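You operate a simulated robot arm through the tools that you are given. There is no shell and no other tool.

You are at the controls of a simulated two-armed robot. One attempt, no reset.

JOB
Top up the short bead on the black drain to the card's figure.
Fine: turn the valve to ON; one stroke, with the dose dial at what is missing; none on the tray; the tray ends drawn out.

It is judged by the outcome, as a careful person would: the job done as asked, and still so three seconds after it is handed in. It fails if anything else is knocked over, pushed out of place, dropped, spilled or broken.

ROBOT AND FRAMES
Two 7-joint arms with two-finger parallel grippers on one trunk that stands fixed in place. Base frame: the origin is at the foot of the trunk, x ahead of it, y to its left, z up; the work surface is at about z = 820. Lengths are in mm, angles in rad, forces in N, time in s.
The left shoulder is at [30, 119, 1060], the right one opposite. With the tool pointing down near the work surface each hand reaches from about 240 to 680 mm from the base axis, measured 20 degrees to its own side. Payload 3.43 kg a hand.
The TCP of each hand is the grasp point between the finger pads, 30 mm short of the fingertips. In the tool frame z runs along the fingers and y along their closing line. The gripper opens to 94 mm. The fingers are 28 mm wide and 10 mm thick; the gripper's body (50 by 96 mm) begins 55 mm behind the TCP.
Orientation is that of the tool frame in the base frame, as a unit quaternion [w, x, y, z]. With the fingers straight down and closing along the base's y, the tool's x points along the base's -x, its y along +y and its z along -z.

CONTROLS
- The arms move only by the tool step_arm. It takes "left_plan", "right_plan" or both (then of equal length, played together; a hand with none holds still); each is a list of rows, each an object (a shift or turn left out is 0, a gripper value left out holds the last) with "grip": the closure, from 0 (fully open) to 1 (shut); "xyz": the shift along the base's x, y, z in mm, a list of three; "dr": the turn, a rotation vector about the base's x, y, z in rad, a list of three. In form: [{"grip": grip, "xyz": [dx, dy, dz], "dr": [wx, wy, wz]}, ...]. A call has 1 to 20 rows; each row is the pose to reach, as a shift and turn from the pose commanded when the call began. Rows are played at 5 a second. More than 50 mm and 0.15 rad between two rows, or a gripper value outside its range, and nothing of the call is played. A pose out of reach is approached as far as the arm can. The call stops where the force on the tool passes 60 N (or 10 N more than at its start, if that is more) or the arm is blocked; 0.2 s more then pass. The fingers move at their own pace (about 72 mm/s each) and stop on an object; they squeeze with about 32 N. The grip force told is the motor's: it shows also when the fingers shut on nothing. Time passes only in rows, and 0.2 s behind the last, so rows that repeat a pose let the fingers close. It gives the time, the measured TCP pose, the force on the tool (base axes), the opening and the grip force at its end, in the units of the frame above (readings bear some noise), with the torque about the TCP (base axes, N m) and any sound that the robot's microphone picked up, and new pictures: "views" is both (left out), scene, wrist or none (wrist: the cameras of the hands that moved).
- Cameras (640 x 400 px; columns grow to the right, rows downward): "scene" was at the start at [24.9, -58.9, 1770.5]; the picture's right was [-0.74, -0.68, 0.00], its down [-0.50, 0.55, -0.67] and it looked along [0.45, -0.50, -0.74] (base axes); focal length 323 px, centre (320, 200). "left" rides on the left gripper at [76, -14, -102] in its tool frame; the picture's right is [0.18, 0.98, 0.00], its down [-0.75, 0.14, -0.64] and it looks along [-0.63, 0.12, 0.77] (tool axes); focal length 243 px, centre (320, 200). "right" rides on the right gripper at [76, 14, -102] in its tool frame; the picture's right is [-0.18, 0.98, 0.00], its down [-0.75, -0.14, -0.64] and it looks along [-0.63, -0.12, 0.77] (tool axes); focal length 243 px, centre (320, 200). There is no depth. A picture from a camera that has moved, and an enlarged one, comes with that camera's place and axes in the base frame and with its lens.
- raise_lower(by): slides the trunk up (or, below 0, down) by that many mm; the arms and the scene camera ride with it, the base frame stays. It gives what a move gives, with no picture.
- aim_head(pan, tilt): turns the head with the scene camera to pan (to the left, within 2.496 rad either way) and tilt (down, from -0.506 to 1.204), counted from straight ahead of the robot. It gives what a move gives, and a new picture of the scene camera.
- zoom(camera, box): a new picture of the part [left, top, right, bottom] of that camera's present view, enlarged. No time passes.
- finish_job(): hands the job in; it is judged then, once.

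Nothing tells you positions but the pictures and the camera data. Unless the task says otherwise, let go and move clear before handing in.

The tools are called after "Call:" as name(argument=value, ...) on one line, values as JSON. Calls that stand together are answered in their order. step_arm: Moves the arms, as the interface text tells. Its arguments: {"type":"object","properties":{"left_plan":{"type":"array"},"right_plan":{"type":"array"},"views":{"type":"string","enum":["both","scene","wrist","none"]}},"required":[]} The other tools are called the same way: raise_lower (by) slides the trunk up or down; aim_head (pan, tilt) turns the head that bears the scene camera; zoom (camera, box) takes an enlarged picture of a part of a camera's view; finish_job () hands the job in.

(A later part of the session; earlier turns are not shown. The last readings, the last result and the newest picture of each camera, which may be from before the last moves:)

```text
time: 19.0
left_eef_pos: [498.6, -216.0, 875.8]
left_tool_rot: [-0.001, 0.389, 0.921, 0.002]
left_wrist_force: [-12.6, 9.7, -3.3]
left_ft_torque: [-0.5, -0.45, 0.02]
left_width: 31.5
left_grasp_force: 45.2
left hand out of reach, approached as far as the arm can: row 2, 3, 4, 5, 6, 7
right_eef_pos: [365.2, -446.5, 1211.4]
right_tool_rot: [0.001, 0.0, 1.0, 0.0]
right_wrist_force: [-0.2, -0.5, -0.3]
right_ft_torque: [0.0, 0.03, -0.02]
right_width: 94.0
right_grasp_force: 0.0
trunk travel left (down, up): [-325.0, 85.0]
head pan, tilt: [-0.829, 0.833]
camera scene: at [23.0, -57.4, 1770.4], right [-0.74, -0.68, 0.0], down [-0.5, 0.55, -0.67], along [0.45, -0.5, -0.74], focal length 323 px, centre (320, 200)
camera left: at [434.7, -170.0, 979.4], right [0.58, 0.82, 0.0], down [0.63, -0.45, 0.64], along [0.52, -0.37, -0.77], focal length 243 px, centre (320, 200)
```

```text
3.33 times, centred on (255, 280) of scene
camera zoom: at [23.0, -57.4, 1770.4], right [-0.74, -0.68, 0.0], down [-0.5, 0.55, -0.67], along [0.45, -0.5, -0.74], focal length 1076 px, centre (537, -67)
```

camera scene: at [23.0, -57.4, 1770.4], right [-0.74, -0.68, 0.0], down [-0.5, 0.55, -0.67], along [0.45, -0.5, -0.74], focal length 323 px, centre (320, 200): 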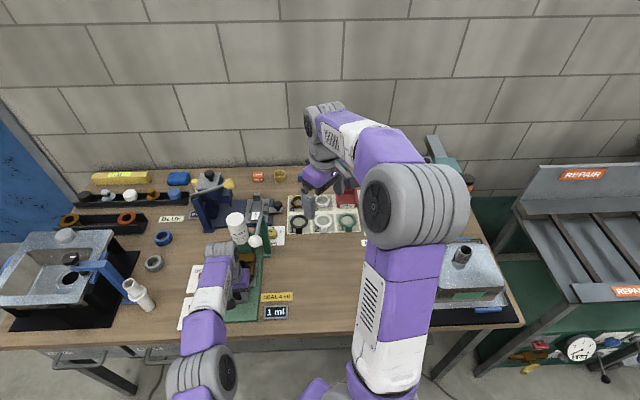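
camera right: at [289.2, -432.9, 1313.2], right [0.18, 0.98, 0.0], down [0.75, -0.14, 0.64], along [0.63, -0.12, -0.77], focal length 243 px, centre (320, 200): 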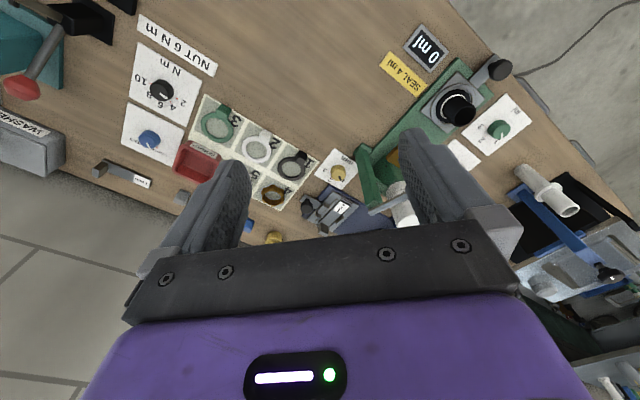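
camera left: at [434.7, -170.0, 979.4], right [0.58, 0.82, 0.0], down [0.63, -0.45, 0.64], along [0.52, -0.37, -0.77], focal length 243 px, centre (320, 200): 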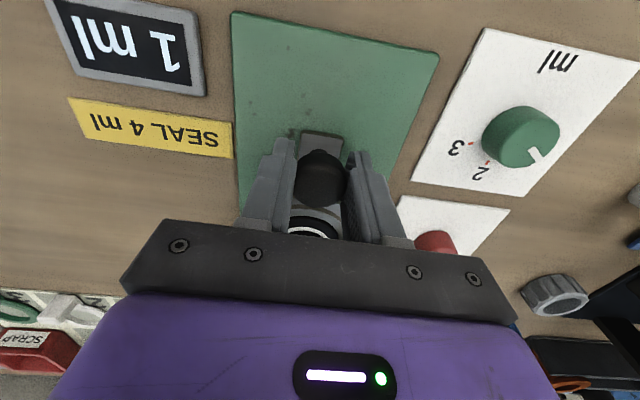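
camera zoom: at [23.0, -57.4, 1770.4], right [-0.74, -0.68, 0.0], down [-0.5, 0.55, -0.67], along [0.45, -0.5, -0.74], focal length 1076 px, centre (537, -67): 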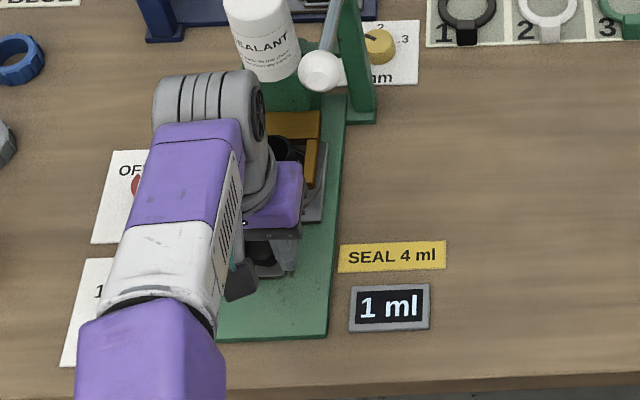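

The left arm ran out of reach just short of the stop. Tilting the hand about the knob (fingers pointing inward) gives extra reach; I'll do that and ease it forward.

Call:
step_arm(left_plan=[{"grip": 1, "xyz": [-2, 2, 0], "dr": [-0.05, -0.05, 0]}, {"grip": 1, "xyz": [-3, 3, 0], "dr": [-0.1, -0.1, 0]}, {"grip": 1, "xyz": [-4, 4, 1], "dr": [-0.15, -0.15, 0]}, {"grip": 1, "xyz": [-1, 1, 1], "dr": [-0.15, -0.15, 0]}, {"grip": 1, "xyz": [1, -1, 1], "dr": [-0.15, -0.15, 0]}, {"grip": 1, "xyz": [3, -3, 1], "dr": [-0.15, -0.15, 0]}], views="wrist")

```text
time: 19.5
left_eef_pos: [502.2, -219.0, 873.8]
left_tool_rot: [0.026, 0.39, 0.92, -0.011]
left_wrist_force: [-33.7, 27.0, 33.6]
left_ft_torque: [1.01, 0.68, -0.17]
left_width: 32.2
left_grasp_force: 44.6
left hand out of reach, approached as far as the arm can: row 1, 2
right_eef_pos: [361.3, -446.1, 1213.7]
right_tool_rot: [0.001, 0.0, 1.0, -0.001]
right_wrist_force: [1.0, -0.6, -0.3]
right_ft_torque: [0.02, 0.01, 0.01]
right_width: 93.9
right_grasp_force: 0.1
trunk travel left (down, up): [-325.0, 85.0]
head pan, tilt: [-0.829, 0.833]
stopped in row 2 (left hand): the force on the tool passed its limit at 73 N (the readings are from after the stop); the commanded pose is now the measured one
camera left: at [435.1, -169.9, 972.7], right [0.58, 0.82, -0.01], down [0.6, -0.42, 0.68], along [0.55, -0.4, -0.73], focal length 243 px, centre (320, 200)
```

left: 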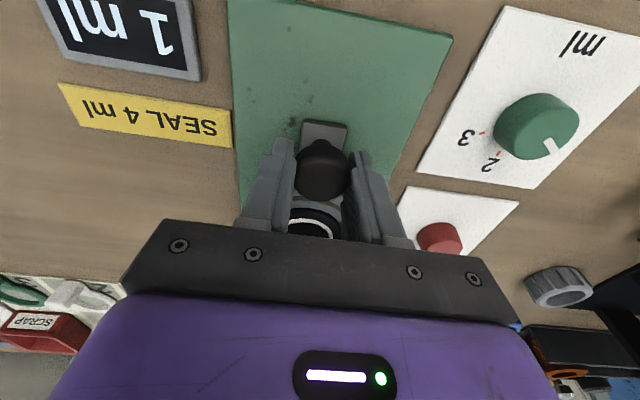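

The tray hit its stop (strong push-back along the axis) at ~[502, −219]; it's seated. Release, rise, and withdraw the left hand.

Call:
step_arm(left_plan=[{"grip": 1, "xyz": [-1, 1, 0]}, {"grip": 0}, {"grip": 0}, {"grip": 0}, {"grip": 0}], views="wrist")

```text
time: 20.7
left_eef_pos: [507.0, -223.9, 870.2]
left_tool_rot: [0.03, 0.39, 0.92, -0.014]
left_wrist_force: [0.0, -0.7, -0.2]
left_ft_torque: [0.02, 0.0, 0.0]
left_width: 94.0
left_grasp_force: 0.1
right_eef_pos: [364.6, -447.3, 1211.0]
right_tool_rot: [0.0, 0.0, 1.0, 0.001]
right_wrist_force: [-0.1, -0.9, 0.4]
right_ft_torque: [-0.02, 0.02, 0.02]
right_width: 94.2
right_grasp_force: 0.1
trunk travel left (down, up): [-325.0, 85.0]
head pan, tilt: [-0.829, 0.833]
camera left: at [438.2, -172.7, 968.0], right [0.58, 0.82, -0.01], down [0.6, -0.41, 0.69], along [0.56, -0.41, -0.72], focal length 243 px, centre (320, 200)
```

left: 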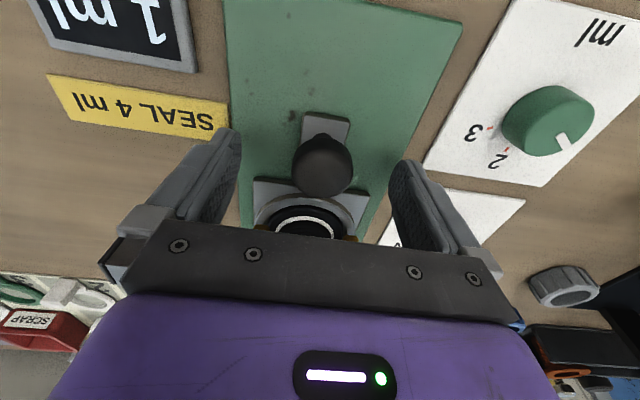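

Call:
step_arm(left_plan=[{"grip": 0, "xyz": [0, 0, 25]}, {"xyz": [0, 0, 60]}, {"xyz": [-10, 10, 100]}, {"xyz": [-30, 40, 130]}, {"xyz": [-50, 80, 150]}, {"xyz": [-70, 120, 170]}, {"xyz": [-90, 160, 190]}, {"xyz": [-110, 200, 200]}, {"xyz": [-120, 240, 210]}, {"xyz": [-120, 240, 210]}], views="both")

Call:
zoom(camera="scene", box=[170, 200, 320, 340])

Call:
zoom(camera="scene", box=[175, 250, 245, 335])

```text
time: 22.9
left_eef_pos: [599.2, -79.1, 1117.2]
left_tool_rot: [0.029, 0.391, 0.92, -0.013]
left_wrist_force: [0.0, -0.2, 0.2]
left_ft_torque: [0.01, 0.0, -0.01]
left_width: 93.8
left_grasp_force: 0.1
left hand out of reach, approached as far as the arm can: row 1, 2, 3, 4, 5, 6, 7, 8, 9, 10
right_eef_pos: [365.3, -448.0, 1210.8]
right_tool_rot: [-0.001, 0.0, 1.0, 0.0]
right_wrist_force: [0.6, 0.0, -0.2]
right_ft_torque: [0.01, 0.01, 0.03]
right_width: 94.0
right_grasp_force: 0.1
trunk travel left (down, up): [-325.0, 85.0]
head pan, tilt: [-0.829, 0.833]
camera scene: at [24.7, -59.9, 1770.5], right [-0.74, -0.68, 0.0], down [-0.5, 0.55, -0.67], along [0.45, -0.5, -0.74], focal length 323 px, centre (320, 200)
camera left: at [531.2, -29.6, 1215.5], right [0.58, 0.82, -0.01], down [0.6, -0.41, 0.69], along [0.56, -0.41, -0.72], focal length 243 px, centre (320, 200)
```

scene: 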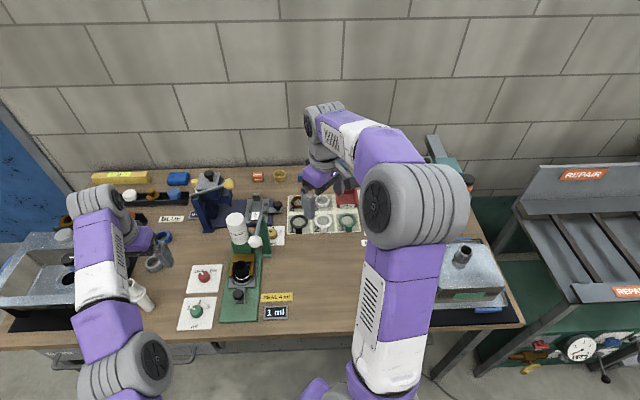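
left: 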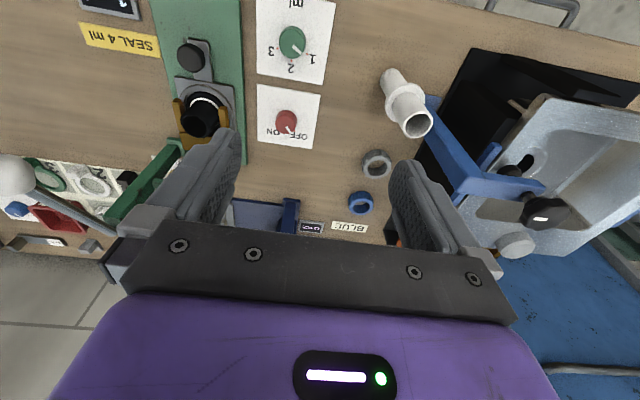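

```text
2.86 times, centred on (245, 270) of scene
camera zoom: at [24.7, -59.9, 1770.5], right [-0.74, -0.68, 0.0], down [-0.5, 0.55, -0.67], along [0.45, -0.5, -0.74], focal length 922 px, centre (534, 0)
```

zoom: 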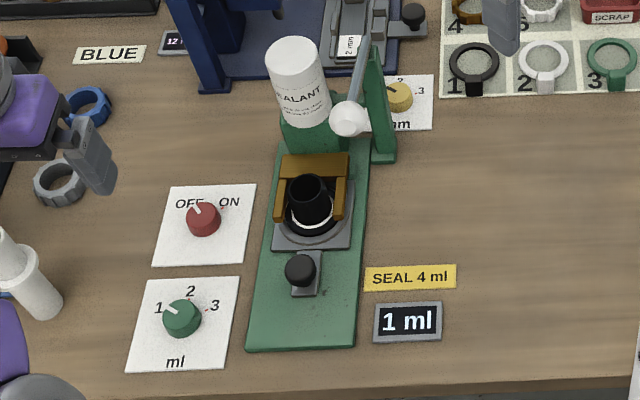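

```text
4.71 times, centred on (210, 292) of scene
camera zoom: at [24.7, -59.9, 1770.5], right [-0.74, -0.68, 0.0], down [-0.5, 0.55, -0.67], along [0.45, -0.5, -0.74], focal length 1519 px, centre (838, -235)
```

zoom: 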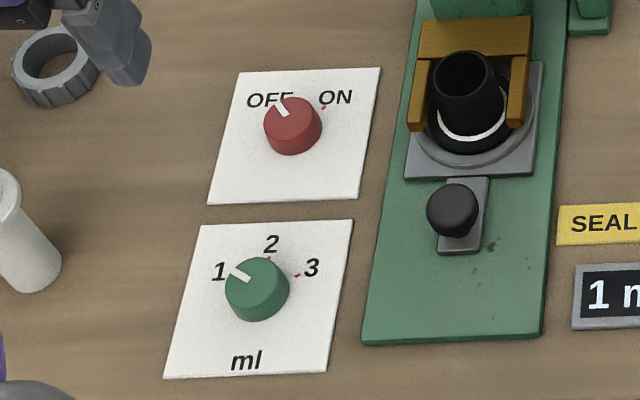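

The 1 ml reading holds and the tray is seated, but the left arm wandered off its planned path (to ~[599, −79, 1117]), hitting nothing. I'll bring it back toward a comfortable posture in small steps.

Call:
step_arm(left_plan=[{"xyz": [-10, 10, 15]}, {"xyz": [-20, 20, 30]}, {"xyz": [-30, 30, 45]}], views="none")

```text
time: 23.7
left_eef_pos: [593.4, -60.0, 1171.5]
left_tool_rot: [0.03, 0.39, 0.92, -0.013]
left_wrist_force: [-0.6, -0.4, -0.2]
left_ft_torque: [-0.03, 0.0, 0.02]
left_width: 94.0
left_grasp_force: 0.0
left hand out of reach, approached as far as the arm can: row 1, 2, 3
right_eef_pos: [364.2, -446.9, 1211.5]
right_tool_rot: [0.0, 0.0, 1.0, 0.0]
right_wrist_force: [0.0, 0.1, 0.0]
right_ft_torque: [0.0, 0.01, -0.04]
right_width: 93.8
right_grasp_force: 0.1
trunk travel left (down, up): [-325.0, 85.0]
head pan, tilt: [-0.829, 0.833]
```

Call:
aim_head(pan=-0.2, tilt=0.7)

```text
time: 24.8
left_eef_pos: [594.6, -58.9, 1172.8]
left_tool_rot: [0.029, 0.39, 0.92, -0.013]
left_wrist_force: [0.9, 0.1, 0.5]
left_ft_torque: [0.02, 0.0, -0.01]
left_width: 93.8
left_grasp_force: 0.0
right_eef_pos: [364.6, -447.6, 1211.6]
right_tool_rot: [0.0, 0.0, 1.0, 0.0]
right_wrist_force: [-0.1, -0.3, -0.1]
right_ft_torque: [0.03, 0.02, -0.01]
right_width: 94.1
right_grasp_force: 0.1
trunk travel left (down, up): [-325.0, 85.0]
head pan, tilt: [-0.201, 0.7]
camera scene: at [54.7, -17.7, 1781.5], right [-0.2, -0.98, 0.0], down [-0.63, 0.13, -0.76], along [0.75, -0.15, -0.64], focal length 323 px, centre (320, 200)
```

scene: 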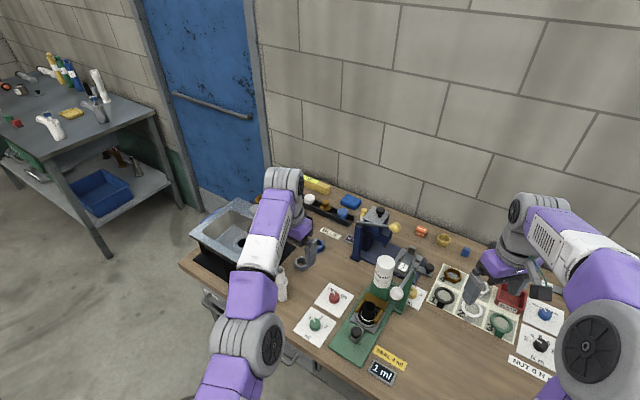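

Call:
step_arm(left_plan=[{"xyz": [-20, 6, 0]}, {"xyz": [-40, 12, 0]}, {"xyz": [-60, 18, 0]}, {"xyz": [-80, 24, 0]}, {"xyz": [-100, 30, 0]}], views="scene")

```text
time: 26.0
left_eef_pos: [581.5, -63.3, 1204.5]
left_tool_rot: [0.03, 0.39, 0.92, -0.012]
left_wrist_force: [-1.1, 0.7, 0.1]
left_ft_torque: [0.02, 0.02, 0.01]
left_width: 94.0
left_grasp_force: 0.1
left hand out of reach, approached as far as the arm can: row 1, 2, 3, 4, 5
right_eef_pos: [364.4, -446.8, 1210.8]
right_tool_rot: [0.0, 0.0, 1.0, 0.0]
right_wrist_force: [0.0, -0.1, 0.5]
right_ft_torque: [-0.03, -0.02, 0.0]
right_width: 94.1
right_grasp_force: 0.0
trunk travel left (down, up): [-325.0, 85.0]
head pan, tilt: [-0.201, 0.7]
camera scene: at [54.6, -17.1, 1781.5], right [-0.2, -0.98, 0.0], down [-0.63, 0.13, -0.77], along [0.75, -0.15, -0.64], focal length 323 px, centre (320, 200)
```

scene: 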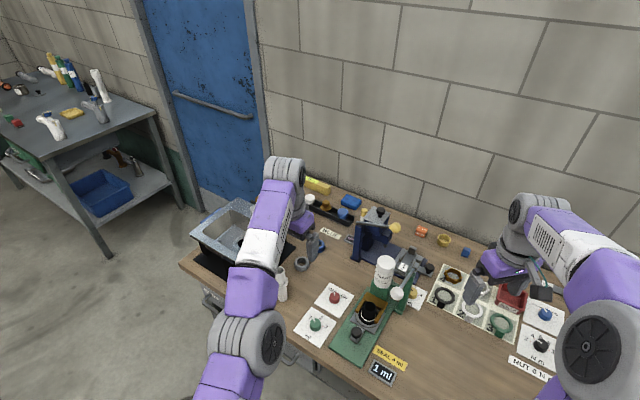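

Call:
step_arm(left_plan=[{"xyz": [-15, 15, -20]}, {"xyz": [-30, 30, -40]}, {"xyz": [-45, 45, -60]}], views="none")

```text
time: 26.8
left_eef_pos: [600.5, -48.3, 1168.1]
left_tool_rot: [0.028, 0.39, 0.92, -0.013]
left_wrist_force: [-0.5, 0.1, -0.7]
left_ft_torque: [-0.04, 0.01, 0.01]
left_width: 93.9
left_grasp_force: 0.1
left hand out of reach, approached as far as the arm can: row 1, 2, 3
right_eef_pos: [366.0, -445.2, 1211.1]
right_tool_rot: [0.0, 0.0, 1.0, -0.001]
right_wrist_force: [-0.1, -0.4, 0.3]
right_ft_torque: [-0.02, -0.03, 0.0]
right_width: 94.0
right_grasp_force: 0.1
trunk travel left (down, up): [-325.0, 85.0]
head pan, tilt: [-0.201, 0.7]
```

Call:
step_arm(left_plan=[{"xyz": [-5, -20, 0]}, {"xyz": [-10, -40, 0]}, {"xyz": [-15, -60, 0]}], views="none")

```text
time: 27.6
left_eef_pos: [576.6, -105.8, 1170.7]
left_tool_rot: [0.03, 0.389, 0.921, -0.013]
left_wrist_force: [0.2, 0.0, 0.6]
left_ft_torque: [0.04, 0.01, 0.01]
left_width: 94.1
left_grasp_force: 0.0
left hand out of reach, approached as far as the arm can: row 2, 3
right_eef_pos: [365.0, -447.4, 1212.0]
right_tool_rot: [0.0, 0.0, 1.0, -0.001]
right_wrist_force: [0.3, 0.4, 0.1]
right_ft_torque: [0.04, -0.02, 0.04]
right_width: 94.2
right_grasp_force: 0.0
trunk travel left (down, up): [-325.0, 85.0]
head pan, tilt: [-0.201, 0.7]
```

Call:
step_arm(left_plan=[{"xyz": [0, 0, 0], "dr": [0.05, 0.05, 0.1]}, {"xyz": [0, 0, 0], "dr": [0.05, 0.05, 0.2]}, {"xyz": [0, 0, 0], "dr": [0.05, 0.05, 0.3]}, {"xyz": [0, 0, 0], "dr": [0.05, 0.05, 0.4]}], views="scene")

```text
time: 28.6
left_eef_pos: [564.8, -97.6, 1170.5]
left_tool_rot: [-0.001, 0.222, 0.975, 0.005]
left_wrist_force: [-0.4, 0.4, -1.3]
left_ft_torque: [0.01, 0.02, -0.01]
left_width: 94.1
left_grasp_force: 0.0
left hand out of reach, approached as far as the arm can: row 1, 2, 3, 4
right_eef_pos: [364.7, -447.2, 1210.6]
right_tool_rot: [0.0, 0.0, 1.0, -0.001]
right_wrist_force: [0.7, -0.2, -0.9]
right_ft_torque: [0.04, 0.02, 0.02]
right_width: 94.2
right_grasp_force: 0.1
trunk travel left (down, up): [-325.0, 85.0]
head pan, tilt: [-0.201, 0.7]
camera scene: at [55.6, -18.5, 1781.4], right [-0.2, -0.98, 0.0], down [-0.63, 0.13, -0.76], along [0.75, -0.15, -0.64], focal length 323 px, centre (320, 200)
```

scene: 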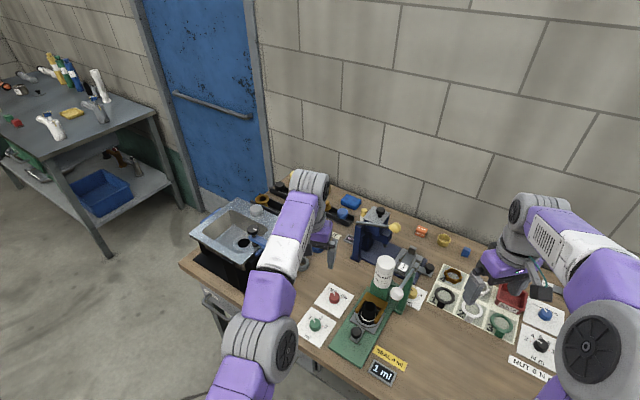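

Call:
step_arm(left_plan=[{"xyz": [0, 15, 20], "dr": [0, 0, 0.1]}, {"xyz": [-5, 30, 40], "dr": [0, 0, 0.2]}, {"xyz": [-15, 45, 60], "dr": [0, 0, 0.3]}, {"xyz": [-30, 60, 80], "dr": [0, 0, 0.4]}, {"xyz": [-50, 75, 90], "dr": [0, 0, 0.4]}, {"xyz": [-70, 90, 100], "dr": [0, 0, 0.4]}, {"xyz": [-90, 100, 110], "dr": [0, 0, 0.4]}, {"xyz": [-110, 110, 110], "dr": [0, 0, 0.4]}, {"xyz": [-130, 110, 110], "dr": [0, 0, 0.4]}, {"xyz": [-130, 110, 110], "dr": [0, 0, 0.4]}], views="scene")

```text
time: 30.8
left_eef_pos: [524.7, -26.8, 1322.0]
left_tool_rot: [0.0, 0.001, 1.0, 0.005]
left_wrist_force: [-0.2, -0.1, -0.2]
left_ft_torque: [0.03, -0.05, 0.01]
left_width: 93.8
left_grasp_force: 0.1
left hand out of reach, approached as far as the arm can: row 3, 4, 5, 6, 7, 8, 9, 10
right_eef_pos: [364.7, -447.7, 1212.1]
right_tool_rot: [0.0, 0.0, 1.0, 0.0]
right_wrist_force: [-1.2, -0.1, -0.2]
right_ft_torque: [-0.04, -0.05, 0.01]
right_width: 94.1
right_grasp_force: 0.1
trunk travel left (down, up): [-325.0, 85.0]
head pan, tilt: [-0.201, 0.7]
camera scene: at [52.7, -18.2, 1781.6], right [-0.2, -0.98, 0.0], down [-0.63, 0.13, -0.77], along [0.75, -0.15, -0.64], focal length 323 px, centre (320, 200)
```

scene: 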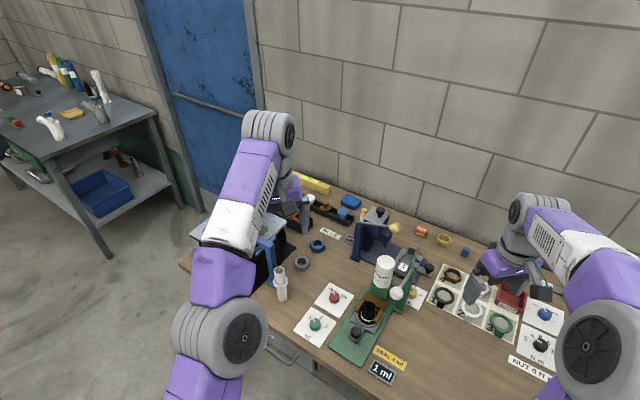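

Call:
step_arm(left_plan=[{"xyz": [0, -15, 0]}, {"xyz": [0, -30, -5]}, {"xyz": [0, -45, -20]}, {"xyz": [0, -45, -40]}, {"xyz": [0, -45, -60]}, {"xyz": [0, -45, -80]}, {"xyz": [0, -45, -100]}, {"xyz": [0, -45, -100]}], views="scene")

```text
time: 32.6
left_eef_pos: [529.5, -70.5, 1222.9]
left_tool_rot: [-0.002, 0.0, 1.0, 0.005]
left_wrist_force: [-0.5, 0.2, -0.7]
left_ft_torque: [0.03, -0.02, -0.03]
left_width: 94.1
left_grasp_force: 0.0
left hand out of reach, approached as far as the arm can: row 1, 2, 3
right_eef_pos: [365.2, -447.3, 1211.4]
right_tool_rot: [0.0, 0.0, 1.0, 0.0]
right_wrist_force: [0.4, -0.3, -0.3]
right_ft_torque: [0.0, 0.03, 0.01]
right_width: 94.0
right_grasp_force: 0.1
trunk travel left (down, up): [-325.0, 85.0]
head pan, tilt: [-0.201, 0.7]
camera scene: at [54.7, -17.5, 1781.5], right [-0.2, -0.98, 0.0], down [-0.63, 0.13, -0.76], along [0.75, -0.15, -0.64], focal length 323 px, centre (320, 200)
```

scene: 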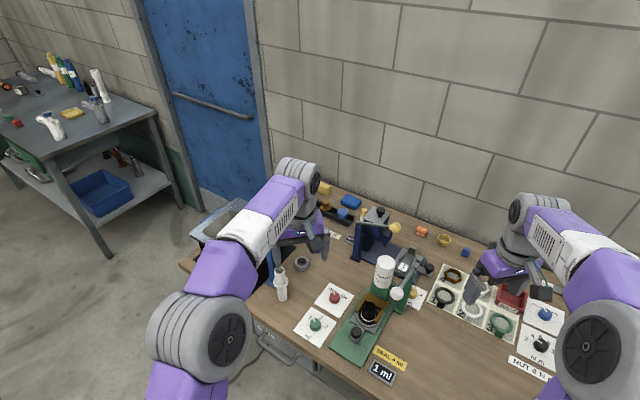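

The elbow is bent again and the arm tracks properly. Now bring the left hand back to its starting area.

Call:
step_arm(left_plan=[{"xyz": [-20, 5, 0]}, {"xyz": [-40, 15, 0]}, {"xyz": [-60, 30, 0]}, {"xyz": [-80, 50, 0]}, {"xyz": [-100, 80, 0]}, {"xyz": [-110, 110, 0]}, {"xyz": [-120, 140, 0]}, {"xyz": [-120, 160, 0]}, {"xyz": [-120, 160, 0]}], views="none")

Call:
aim_head(pan=-0.55, tilt=0.85)

```text
time: 34.6
left_eef_pos: [407.0, 92.3, 1225.1]
left_tool_rot: [-0.001, 0.001, 1.0, 0.006]
left_wrist_force: [-0.1, -0.8, 0.1]
left_ft_torque: [0.01, 0.03, 0.01]
left_width: 93.8
left_grasp_force: 0.1
right_eef_pos: [363.3, -447.7, 1211.2]
right_tool_rot: [0.0, 0.0, 1.0, 0.0]
right_wrist_force: [-0.4, 0.8, -0.3]
right_ft_torque: [-0.03, -0.01, 0.0]
right_width: 94.1
right_grasp_force: 0.1
trunk travel left (down, up): [-325.0, 85.0]
head pan, tilt: [-0.201, 0.7]
```

```text
time: 35.4
left_eef_pos: [406.8, 91.7, 1223.3]
left_tool_rot: [-0.002, 0.001, 1.0, 0.007]
left_wrist_force: [-0.4, 0.1, -0.5]
left_ft_torque: [0.02, 0.04, -0.05]
left_width: 94.0
left_grasp_force: 0.0
right_eef_pos: [365.4, -447.1, 1211.4]
right_tool_rot: [0.0, 0.0, 1.0, 0.001]
right_wrist_force: [-0.1, 0.8, -1.0]
right_ft_torque: [-0.01, 0.0, 0.0]
right_width: 94.0
right_grasp_force: 0.0
trunk travel left (down, up): [-325.0, 85.0]
head pan, tilt: [-0.55, 0.85]
camera scene: at [38.3, -41.4, 1769.2], right [-0.52, -0.85, 0.0], down [-0.64, 0.39, -0.66], along [0.56, -0.34, -0.75], focal length 323 px, centre (320, 200)
```

scene: 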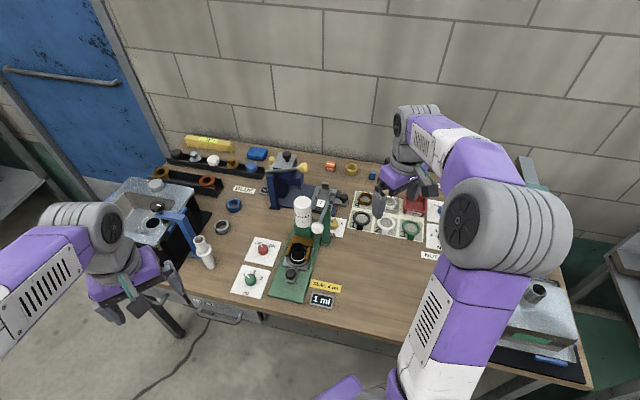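

Now I'll bring the right hand over the dose dial (≈[562, −108]) to look at it from close up, passing high over the lever.

Call:
step_arm(right_plan=[{"xyz": [20, 45, 0]}, {"xyz": [40, 90, 0]}, {"xyz": [60, 135, 0]}, {"xyz": [80, 180, 0]}, {"xyz": [100, 225, 0]}, {"xyz": [120, 260, 0]}, {"xyz": [140, 300, -10]}, {"xyz": [160, 330, -40]}, {"xyz": [180, 335, -80]}, {"xyz": [190, 338, -120]}, {"xyz": [195, 339, -160]}, {"xyz": [195, 339, -200]}, {"xyz": [195, 339, -240]}, {"xyz": [195, 339, -240]}], views="both")

Call:
zoom(camera="right", box=[220, 80, 420, 240])

```text
time: 38.4
left_eef_pos: [406.6, 91.6, 1224.1]
left_tool_rot: [-0.001, 0.001, 1.0, 0.006]
left_wrist_force: [0.7, -0.1, -1.0]
left_ft_torque: [-0.03, -0.02, -0.01]
left_width: 94.1
left_grasp_force: 0.1
right_eef_pos: [558.0, -109.1, 971.2]
right_tool_rot: [0.0, 0.0, 1.0, 0.0]
right_wrist_force: [0.0, 0.0, -0.1]
right_ft_torque: [0.03, 0.0, 0.02]
right_width: 94.0
right_grasp_force: 0.1
trunk travel left (down, up): [-325.0, 85.0]
head pan, tilt: [-0.55, 0.85]
camera scene: at [37.4, -41.6, 1769.3], right [-0.52, -0.85, 0.0], down [-0.64, 0.39, -0.66], along [0.56, -0.34, -0.75], focal length 323 px, centre (320, 200)
camera right: at [481.9, -94.4, 1072.6], right [0.18, 0.98, 0.0], down [0.75, -0.14, 0.64], along [0.63, -0.12, -0.77], focal length 243 px, centre (320, 200)
```

scene: 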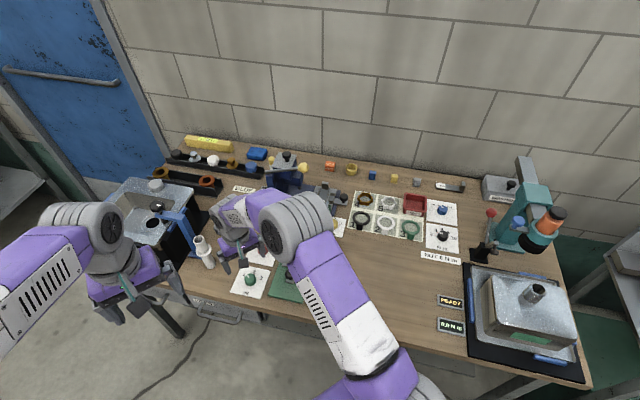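
right: 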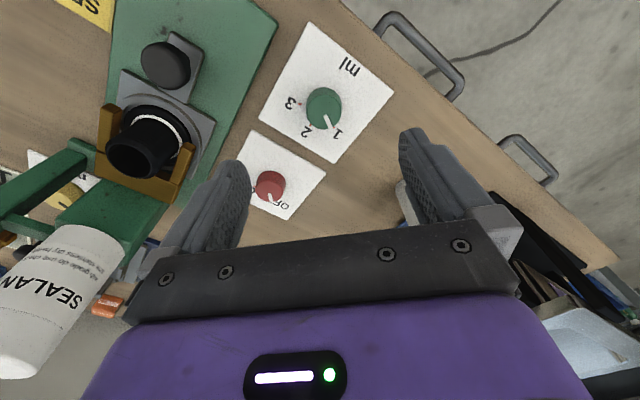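

```text
2.50 times, centred on (320, 160) of right
camera zoom: at [481.9, -94.4, 1072.6], right [0.18, 0.98, 0.0], down [0.75, -0.14, 0.64], along [0.63, -0.12, -0.77], focal length 606 px, centre (320, 300)
```

zoom: 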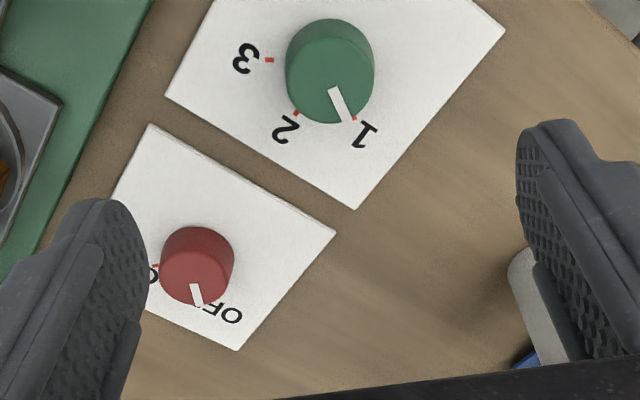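

The dial centre is ≈[565.5, −106.3], tick angles ≈ +12° (1), −46° (2), −104° (3); the valve is at ≈[644, −186], needing roughly −66°. I'll yaw the right hand to +1.0 rad above the dial so I can turn it clockwise in one go.

Call:
step_arm(right_plan=[{"grip": 0.35, "xyz": [2, 1, -10], "dr": [0, 0, 0.14]}, {"grip": 0.35, "xyz": [4, 1, -20], "dr": [0, 0, 0.28]}, {"grip": 0.35, "xyz": [6, 2, -30], "dr": [0, 0, 0.42]}, {"grip": 0.35, "xyz": [7.5, 2.8, -40], "dr": [0, 0, 0.56]}, {"grip": 0.35, "xyz": [7.5, 2.8, -50], "dr": [0, 0, 0.7]}, {"grip": 0.35, "xyz": [7.5, 2.8, -60], "dr": [0, 0, 0.84]}, {"grip": 0.35, "xyz": [7.5, 2.8, -70], "dr": [0, 0, 0.98]}, {"grip": 0.35, "xyz": [7.5, 2.8, -75], "dr": [0, 0, 1.0]}, {"grip": 0.35, "xyz": [7.5, 2.8, -75], "dr": [0, 0, 1.0]}], views="wrist")

Call:
zoom(camera="right", box=[240, 90, 400, 220])

```text
time: 40.4
left_eef_pos: [407.8, 91.4, 1223.7]
left_tool_rot: [-0.002, 0.001, 1.0, 0.006]
left_wrist_force: [0.5, 0.2, -0.5]
left_ft_torque: [0.0, -0.06, 0.01]
left_width: 94.2
left_grasp_force: 0.0
right_eef_pos: [567.5, -106.0, 895.4]
right_tool_rot: [0.0, -0.48, 0.877, 0.0]
right_wrist_force: [-0.5, 0.1, 1.2]
right_ft_torque: [0.01, 0.01, -0.02]
right_width: 61.0
right_grasp_force: 0.0
trunk travel left (down, up): [-325.0, 85.0]
head pan, tilt: [-0.55, 0.85]
camera right: at [514.9, -161.6, 997.6], right [-0.73, 0.69, 0.0], down [0.53, 0.56, 0.64], along [0.44, 0.47, -0.77], focal length 243 px, centre (320, 200)
```

right: 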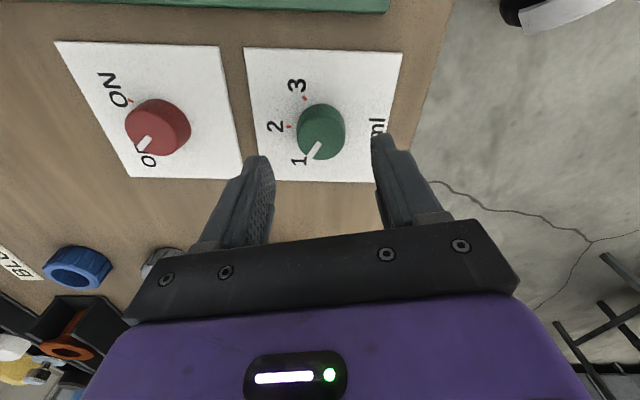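

```text
3.08 times, centred on (320, 155) of right
camera zoom: at [514.9, -161.6, 997.6], right [-0.73, 0.69, 0.0], down [0.53, 0.56, 0.64], along [0.44, 0.47, -0.77], focal length 746 px, centre (320, 338)
```

zoom: 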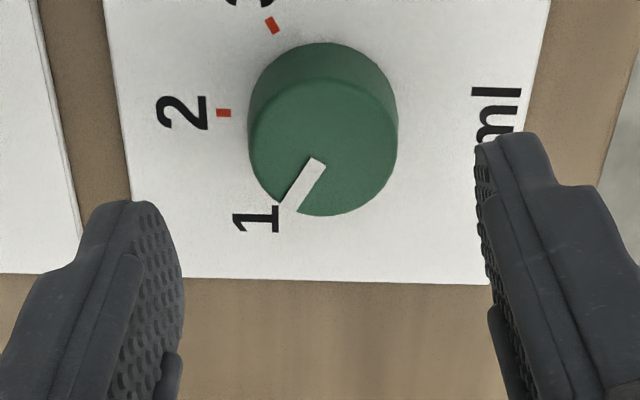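

The knob is centred between the fingers. Lower and close on it.

Call:
step_arm(right_plan=[{"grip": 0.35, "xyz": [-0.5, 0, -15]}, {"grip": 0.35, "xyz": [-0.5, 0, -30]}, {"grip": 0.35, "xyz": [-0.5, 0, -40]}, {"grip": 0.6, "xyz": [-0.5, 0, -40]}, {"grip": 1, "xyz": [-0.5, 0, -40]}, {"grip": 1, "xyz": [-0.5, 0, -40]}, {"grip": 1, "xyz": [-0.5, 0, -40]}], views="wrist")

```text
time: 42.0
left_eef_pos: [407.1, 92.0, 1223.2]
left_tool_rot: [-0.002, 0.0, 1.0, 0.006]
left_wrist_force: [-0.1, -0.4, 0.1]
left_ft_torque: [0.02, -0.02, -0.04]
left_width: 93.9
left_grasp_force: 0.2
right_eef_pos: [566.8, -104.8, 855.7]
right_tool_rot: [0.001, -0.479, 0.878, -0.001]
right_wrist_force: [0.3, 0.5, -3.6]
right_ft_torque: [0.0, -0.73, 0.0]
right_width: 35.8
right_grasp_force: 44.8
trunk travel left (down, up): [-325.0, 85.0]
head pan, tilt: [-0.55, 0.85]
camera right: at [513.6, -161.4, 957.4], right [-0.73, 0.69, 0.0], down [0.53, 0.56, 0.64], along [0.44, 0.47, -0.77], focal length 243 px, centre (320, 200)
```

right: 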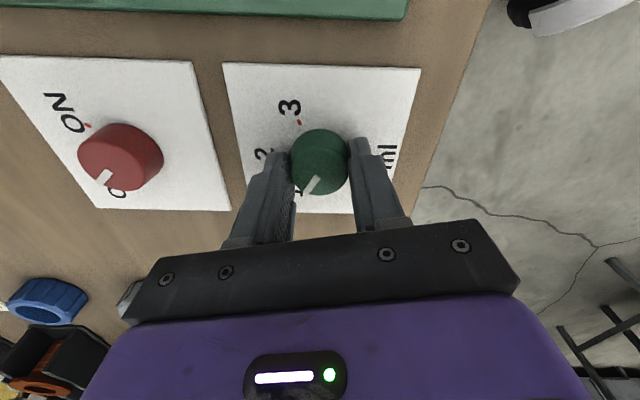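

Good grip (35.8 mm). Turn clockwise about 1 rad first and check that the knob follows.

Call:
step_arm(right_plan=[{"grip": 1, "dr": [0, 0, -0.12]}, {"grip": 1, "dr": [0, 0, -0.25]}, {"grip": 1, "dr": [0, 0, -0.38]}, {"grip": 1, "dr": [0, 0, -0.5]}, {"grip": 1, "dr": [0, 0, -0.63]}, {"grip": 1, "dr": [0, 0, -0.76]}, {"grip": 1, "dr": [0, 0, -0.88]}, {"grip": 1, "dr": [0, 0, -1.0]}, {"grip": 1, "dr": [0, 0, -1.0]}], views="wrist")

Call:
zoom(camera="right", box=[240, 90, 400, 220])

```text
time: 44.0
left_eef_pos: [408.1, 91.6, 1224.6]
left_tool_rot: [-0.002, 0.001, 1.0, 0.006]
left_wrist_force: [-0.6, 0.2, -0.7]
left_ft_torque: [0.02, -0.01, -0.06]
left_width: 94.1
left_grasp_force: 0.1
right_eef_pos: [567.3, -106.4, 856.2]
right_tool_rot: [-0.002, 0.002, 1.0, 0.0]
right_wrist_force: [-1.2, -0.4, -14.0]
right_ft_torque: [0.71, 0.43, -0.07]
right_width: 35.7
right_grasp_force: 44.7
trunk travel left (down, up): [-325.0, 85.0]
head pan, tilt: [-0.55, 0.85]
camera right: at [491.8, -91.7, 957.8], right [0.19, 0.98, 0.0], down [0.76, -0.14, 0.64], along [0.63, -0.12, -0.77], focal length 243 px, centre (320, 200)
```

right: 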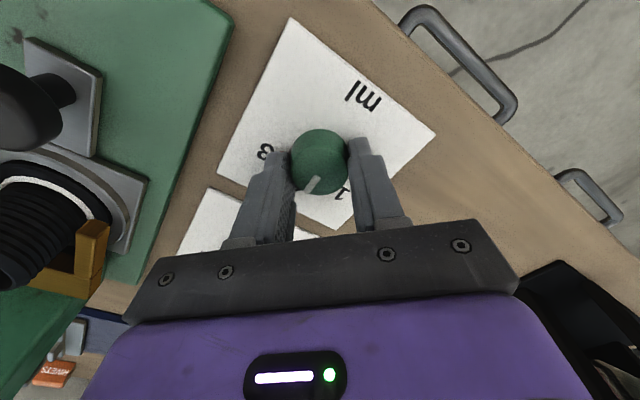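

```text
3.08 times, centred on (320, 155) of right
camera zoom: at [491.8, -91.7, 957.8], right [0.19, 0.98, 0.0], down [0.76, -0.14, 0.64], along [0.63, -0.12, -0.77], focal length 746 px, centre (320, 338)
```

zoom: 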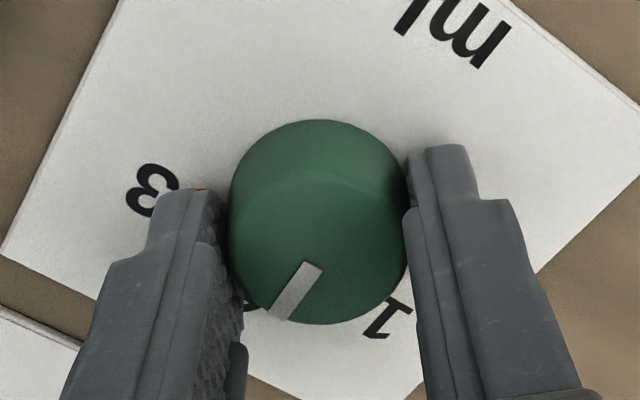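

The pointer follows and is now at 2. Continue to 3.

Call:
step_arm(right_plan=[{"grip": 1, "dr": [0, 0, -0.13]}, {"grip": 1, "dr": [0, 0, -0.26]}, {"grip": 1, "dr": [0, 0, -0.39]}, {"grip": 1, "dr": [0, 0, -0.52]}, {"grip": 1, "dr": [0, 0, -0.65]}, {"grip": 1, "dr": [0, 0, -0.78]}, {"grip": 1, "dr": [0, 0, -0.91]}, {"grip": 1, "dr": [0, 0, -1.02]}, {"grip": 1, "dr": [0, 0, -1.02]}], views="wrist")

Call:
zoom(camera="right", box=[240, 90, 400, 220])

```text
time: 46.0
left_eef_pos: [406.9, 90.9, 1223.8]
left_tool_rot: [-0.003, 0.001, 1.0, 0.007]
left_wrist_force: [0.0, 0.9, 0.2]
left_ft_torque: [-0.04, -0.01, 0.0]
left_width: 93.9
left_grasp_force: 0.1
right_eef_pos: [566.7, -107.1, 854.9]
right_tool_rot: [-0.001, 0.49, 0.872, 0.0]
right_wrist_force: [-11.3, -13.5, -14.3]
right_ft_torque: [-0.3, -0.14, -0.03]
right_width: 35.8
right_grasp_force: 44.7
trunk travel left (down, up): [-325.0, 85.0]
head pan, tilt: [-0.55, 0.85]
camera right: at [539.6, -34.9, 957.6], right [0.93, 0.36, 0.0], down [0.27, -0.72, 0.64], along [0.23, -0.6, -0.77], focal length 243 px, centre (320, 200)
```

right: 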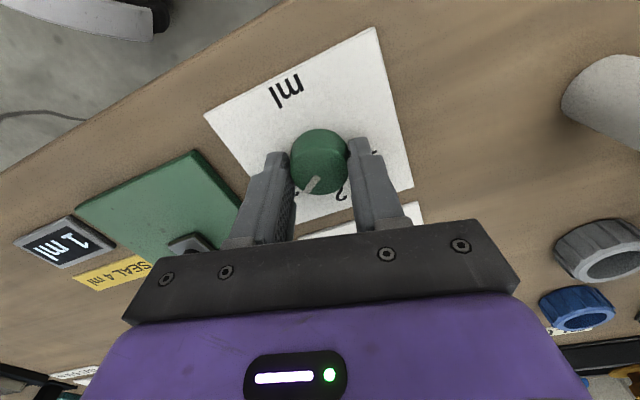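

```text
3.08 times, centred on (320, 155) of right
camera zoom: at [539.6, -34.9, 957.6], right [0.93, 0.36, 0.0], down [0.27, -0.72, 0.64], along [0.23, -0.6, -0.77], focal length 746 px, centre (320, 338)
```

zoom: 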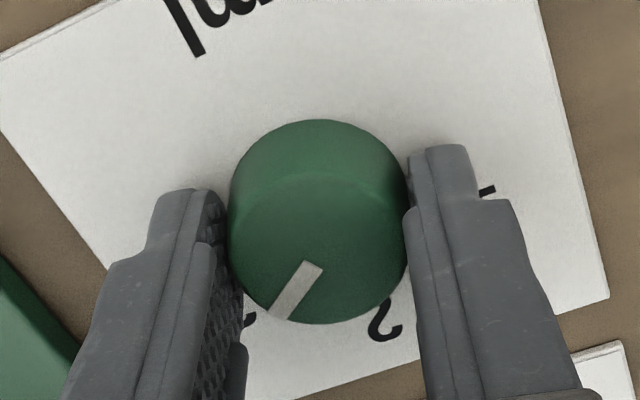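

The pointer should be at 3. Release, lift, and check alignment.

Call:
step_arm(right_plan=[{"grip": 0.8}, {"grip": 0.35}, {"grip": 0.35}, {"grip": 0.35, "xyz": [0, 0, 15]}, {"grip": 0.35, "xyz": [0, 0, 40]}, {"grip": 0.35, "xyz": [0, 0, 70]}, {"grip": 0.2, "xyz": [0, 0, 70]}], views="wrist")

Call:
zoom(camera="right", box=[240, 70, 400, 200])

```text
time: 47.6
left_eef_pos: [408.1, 91.1, 1224.0]
left_tool_rot: [-0.001, 0.001, 1.0, 0.006]
left_wrist_force: [0.1, -0.1, -0.3]
left_ft_torque: [0.0, 0.03, 0.01]
left_width: 93.9
left_grasp_force: 0.2
right_eef_pos: [566.8, -108.6, 929.5]
right_tool_rot: [0.0, 0.488, 0.873, 0.001]
right_wrist_force: [-0.5, -0.2, -1.0]
right_ft_torque: [0.01, -0.01, 0.01]
right_width: 75.3
right_grasp_force: 0.1
trunk travel left (down, up): [-325.0, 85.0]
head pan, tilt: [-0.55, 0.85]
camera right: at [540.3, -36.4, 1031.1], right [0.93, 0.36, 0.0], down [0.27, -0.72, 0.64], along [0.23, -0.6, -0.77], focal length 243 px, centre (320, 200)
```

right: 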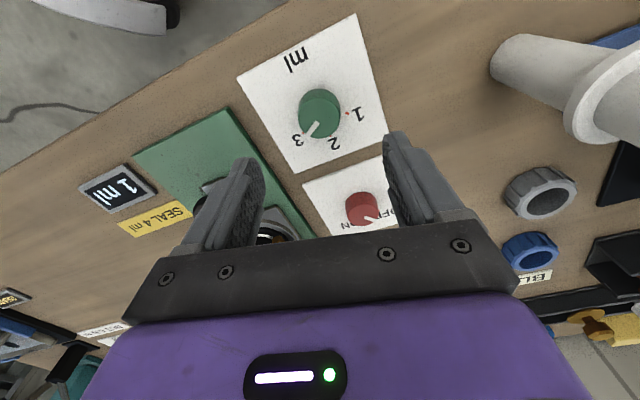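

```text
3.08 times, centred on (320, 135) of right
camera zoom: at [540.3, -36.4, 1031.1], right [0.93, 0.36, 0.0], down [0.27, -0.72, 0.64], along [0.23, -0.6, -0.77], focal length 746 px, centre (320, 400)
```

zoom: 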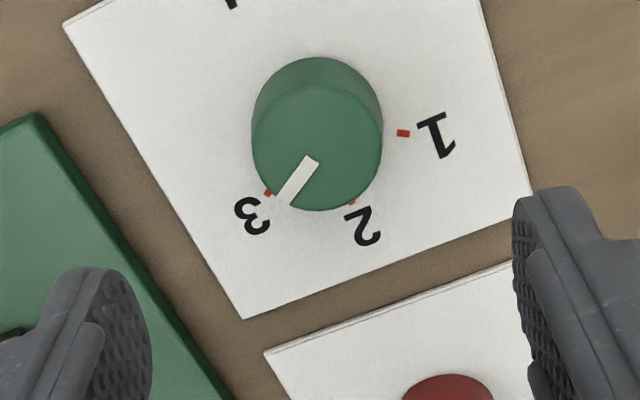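

The pointer is on 3 within about 3–4°. I'll regrip and nudge it slightly further clockwise to sit squarely on the mark.

Call:
step_arm(right_plan=[{"grip": 0.35, "xyz": [0, 2, -30]}, {"grip": 0.35, "xyz": [0, 2, -60]}, {"grip": 0.35, "xyz": [0, 2, -74]}, {"grip": 0.7, "xyz": [0, 2, -74]}, {"grip": 1, "xyz": [0, 2, -74]}, {"grip": 1, "xyz": [0, 2, -74]}, {"grip": 1, "xyz": [0, 2, -74], "dr": [0, 0, -0.035]}, {"grip": 1, "xyz": [0, 2, -74], "dr": [0, 0, -0.07]}, {"grip": 1, "xyz": [0, 2, -74], "dr": [0, 0, -0.07]}, {"grip": 0.6, "xyz": [0, 2, -74], "dr": [0, 0, -0.07]}, {"grip": 0.35, "xyz": [0, 2, -74], "dr": [0, 0, -0.07]}, {"grip": 0.35, "xyz": [0, 2, -55], "dr": [0, 0, -0.07]}, {"grip": 0.35, "xyz": [0, 2, -20], "dr": [0, 0, -0.07]}, {"grip": 0.2, "xyz": [0, 2, 0], "dr": [0, 0, -0.07]}, {"grip": 0.2, "xyz": [0, 2, 0], "dr": [0, 0, -0.07]}], views="wrist")

Call:
zoom(camera="right", box=[240, 70, 400, 200])

Call:
zoom(camera="right", box=[285, 85, 355, 155])

```text
time: 50.8
left_eef_pos: [407.4, 91.7, 1223.2]
left_tool_rot: [-0.002, 0.001, 1.0, 0.007]
left_wrist_force: [-0.3, -0.6, 0.2]
left_ft_torque: [-0.01, 0.0, -0.02]
left_width: 93.7
left_grasp_force: 0.1
right_eef_pos: [566.6, -102.4, 925.2]
right_tool_rot: [0.0, 0.519, 0.854, -0.001]
right_wrist_force: [0.2, 0.5, -0.2]
right_ft_torque: [0.03, 0.0, 0.0]
right_width: 75.4
right_grasp_force: 0.0
trunk travel left (down, up): [-325.0, 85.0]
head pan, tilt: [-0.55, 0.85]
camera right: at [544.3, -28.4, 1026.4], right [0.96, 0.29, 0.0], down [0.22, -0.73, 0.64], along [0.19, -0.61, -0.77], focal length 243 px, centre (320, 200)
```

right: 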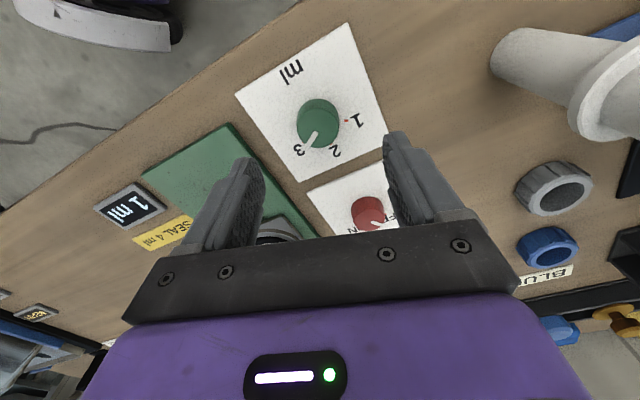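

```text
3.08 times, centred on (320, 135) of right
camera zoom: at [544.3, -28.4, 1026.4], right [0.96, 0.29, 0.0], down [0.22, -0.73, 0.64], along [0.19, -0.61, -0.77], focal length 746 px, centre (320, 400)
```

zoom: 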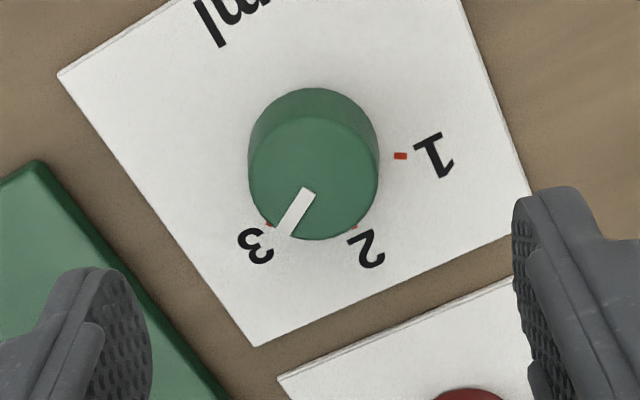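

```text
5.71 times, centred on (320, 120) of right
camera zoom: at [544.3, -28.4, 1026.4], right [0.96, 0.29, 0.0], down [0.22, -0.73, 0.64], along [0.19, -0.61, -0.77], focal length 1386 px, centre (320, 657)
```

zoom: 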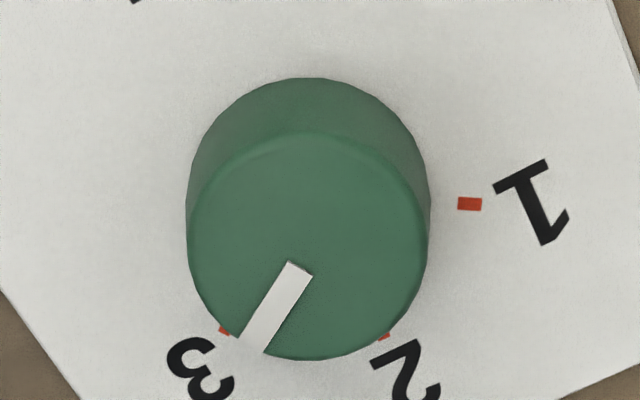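

The dial sits squarely on 3. Next, the valve at ≈[644, −186]: I'll move over toward it while yawing back, stopping a bit short to check reach.

Call:
step_arm(right_plan=[{"grip": 0.35, "xyz": [0, -5, 10], "dr": [0, 0, 0.14]}, {"grip": 0.35, "xyz": [5, -15, 15], "dr": [0, 0, 0.28]}, {"grip": 0.35, "xyz": [12, -25, 15], "dr": [0, 0, 0.42]}, {"grip": 0.35, "xyz": [20, -35, 15], "dr": [0, 0, 0.56]}, {"grip": 0.35, "xyz": [28, -48, 15], "dr": [0, 0, 0.7]}, {"grip": 0.35, "xyz": [36, -60, 15], "dr": [0, 0, 0.84]}, {"grip": 0.35, "xyz": [44, -70, 15], "dr": [0, 0, 0.98]}, {"grip": 0.35, "xyz": [50, -78, 15], "dr": [0, 0, 1.12]}, {"grip": 0.35, "xyz": [55, -82, 15], "dr": [0, 0, 1.24]}, {"grip": 0.35, "xyz": [55, -82, 15], "dr": [0, 0, 1.24]}], views="wrist")

Call:
zoom(camera="right", box=[220, 80, 420, 240])

```text
time: 53.0
left_eef_pos: [407.8, 92.8, 1224.3]
left_tool_rot: [-0.001, 0.001, 1.0, 0.006]
left_wrist_force: [0.3, 0.1, -0.6]
left_ft_torque: [-0.04, -0.02, 0.04]
left_width: 93.7
left_grasp_force: 0.0
right_eef_pos: [620.7, -185.8, 940.9]
right_tool_rot: [0.0, -0.075, 0.997, 0.0]
right_wrist_force: [0.1, -0.8, -0.4]
right_ft_torque: [0.03, 0.01, -0.01]
right_width: 61.2
right_grasp_force: 0.1
trunk travel left (down, up): [-325.0, 85.0]
head pan, tilt: [-0.55, 0.85]
camera right: at [544.1, -182.8, 1044.5], right [0.03, 1.0, 0.0], down [0.77, -0.03, 0.64], along [0.64, -0.02, -0.77], focal length 243 px, centre (320, 200)
```

right: 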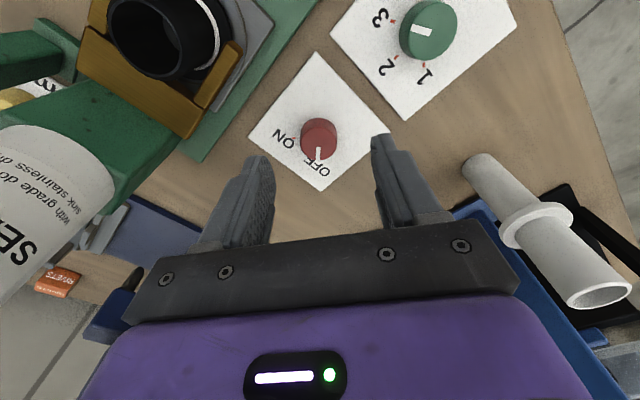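

```text
2.50 times, centred on (320, 160) of right
camera zoom: at [544.1, -182.8, 1044.5], right [0.03, 1.0, 0.0], down [0.77, -0.03, 0.64], along [0.64, -0.02, -0.77], focal length 606 px, centre (320, 300)
```

zoom: 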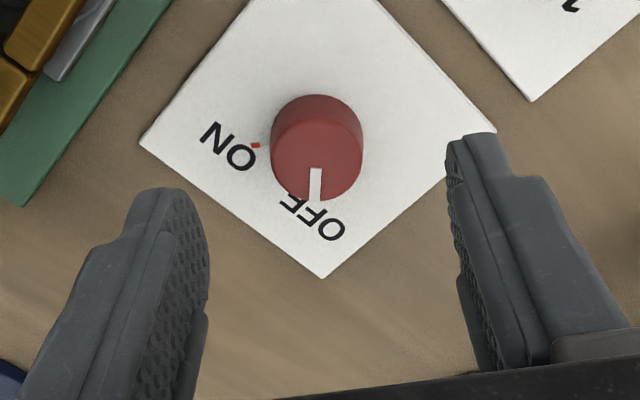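

No reach problem. The valve is at ≈[644.4, −188.2], with ON about −70° from the pointer. Centre over it and check.

Call:
step_arm(right_plan=[{"grip": 0.35, "xyz": [12, -1, -15]}, {"grip": 0.35, "xyz": [23.7, -2.4, -30]}, {"grip": 0.35, "xyz": [23.7, -2.4, -45]}, {"grip": 0.35, "xyz": [23.7, -2.4, -45]}], views="wrist")

Call:
zoom(camera="right", box=[240, 90, 400, 220])

```text
time: 54.0
left_eef_pos: [408.2, 91.9, 1224.2]
left_tool_rot: [-0.001, 0.001, 1.0, 0.005]
left_wrist_force: [0.3, -0.7, -0.1]
left_ft_torque: [-0.01, 0.01, 0.0]
left_width: 93.7
left_grasp_force: 0.1
right_eef_pos: [644.8, -188.4, 896.2]
right_tool_rot: [0.0, -0.075, 0.997, 0.001]
right_wrist_force: [-0.9, 0.1, 0.3]
right_ft_torque: [0.01, -0.01, 0.0]
right_width: 61.2
right_grasp_force: 0.0
trunk travel left (down, up): [-325.0, 85.0]
head pan, tilt: [-0.55, 0.85]
camera right: at [567.4, -185.1, 999.3], right [0.04, 1.0, 0.0], down [0.77, -0.03, 0.64], along [0.64, -0.02, -0.77], focal length 243 px, centre (320, 200)
```

right: 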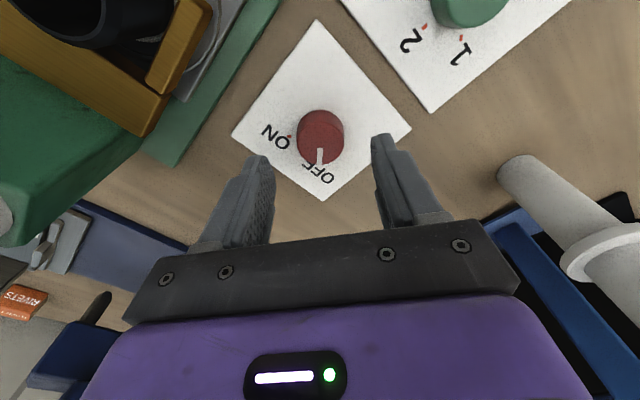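

```text
3.08 times, centred on (320, 155) of right
camera zoom: at [567.4, -185.1, 999.3], right [0.04, 1.0, 0.0], down [0.77, -0.03, 0.64], along [0.64, -0.02, -0.77], focal length 746 px, centre (320, 338)
```

zoom: 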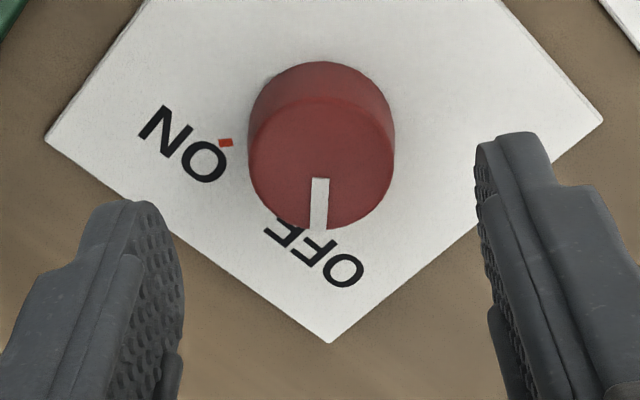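

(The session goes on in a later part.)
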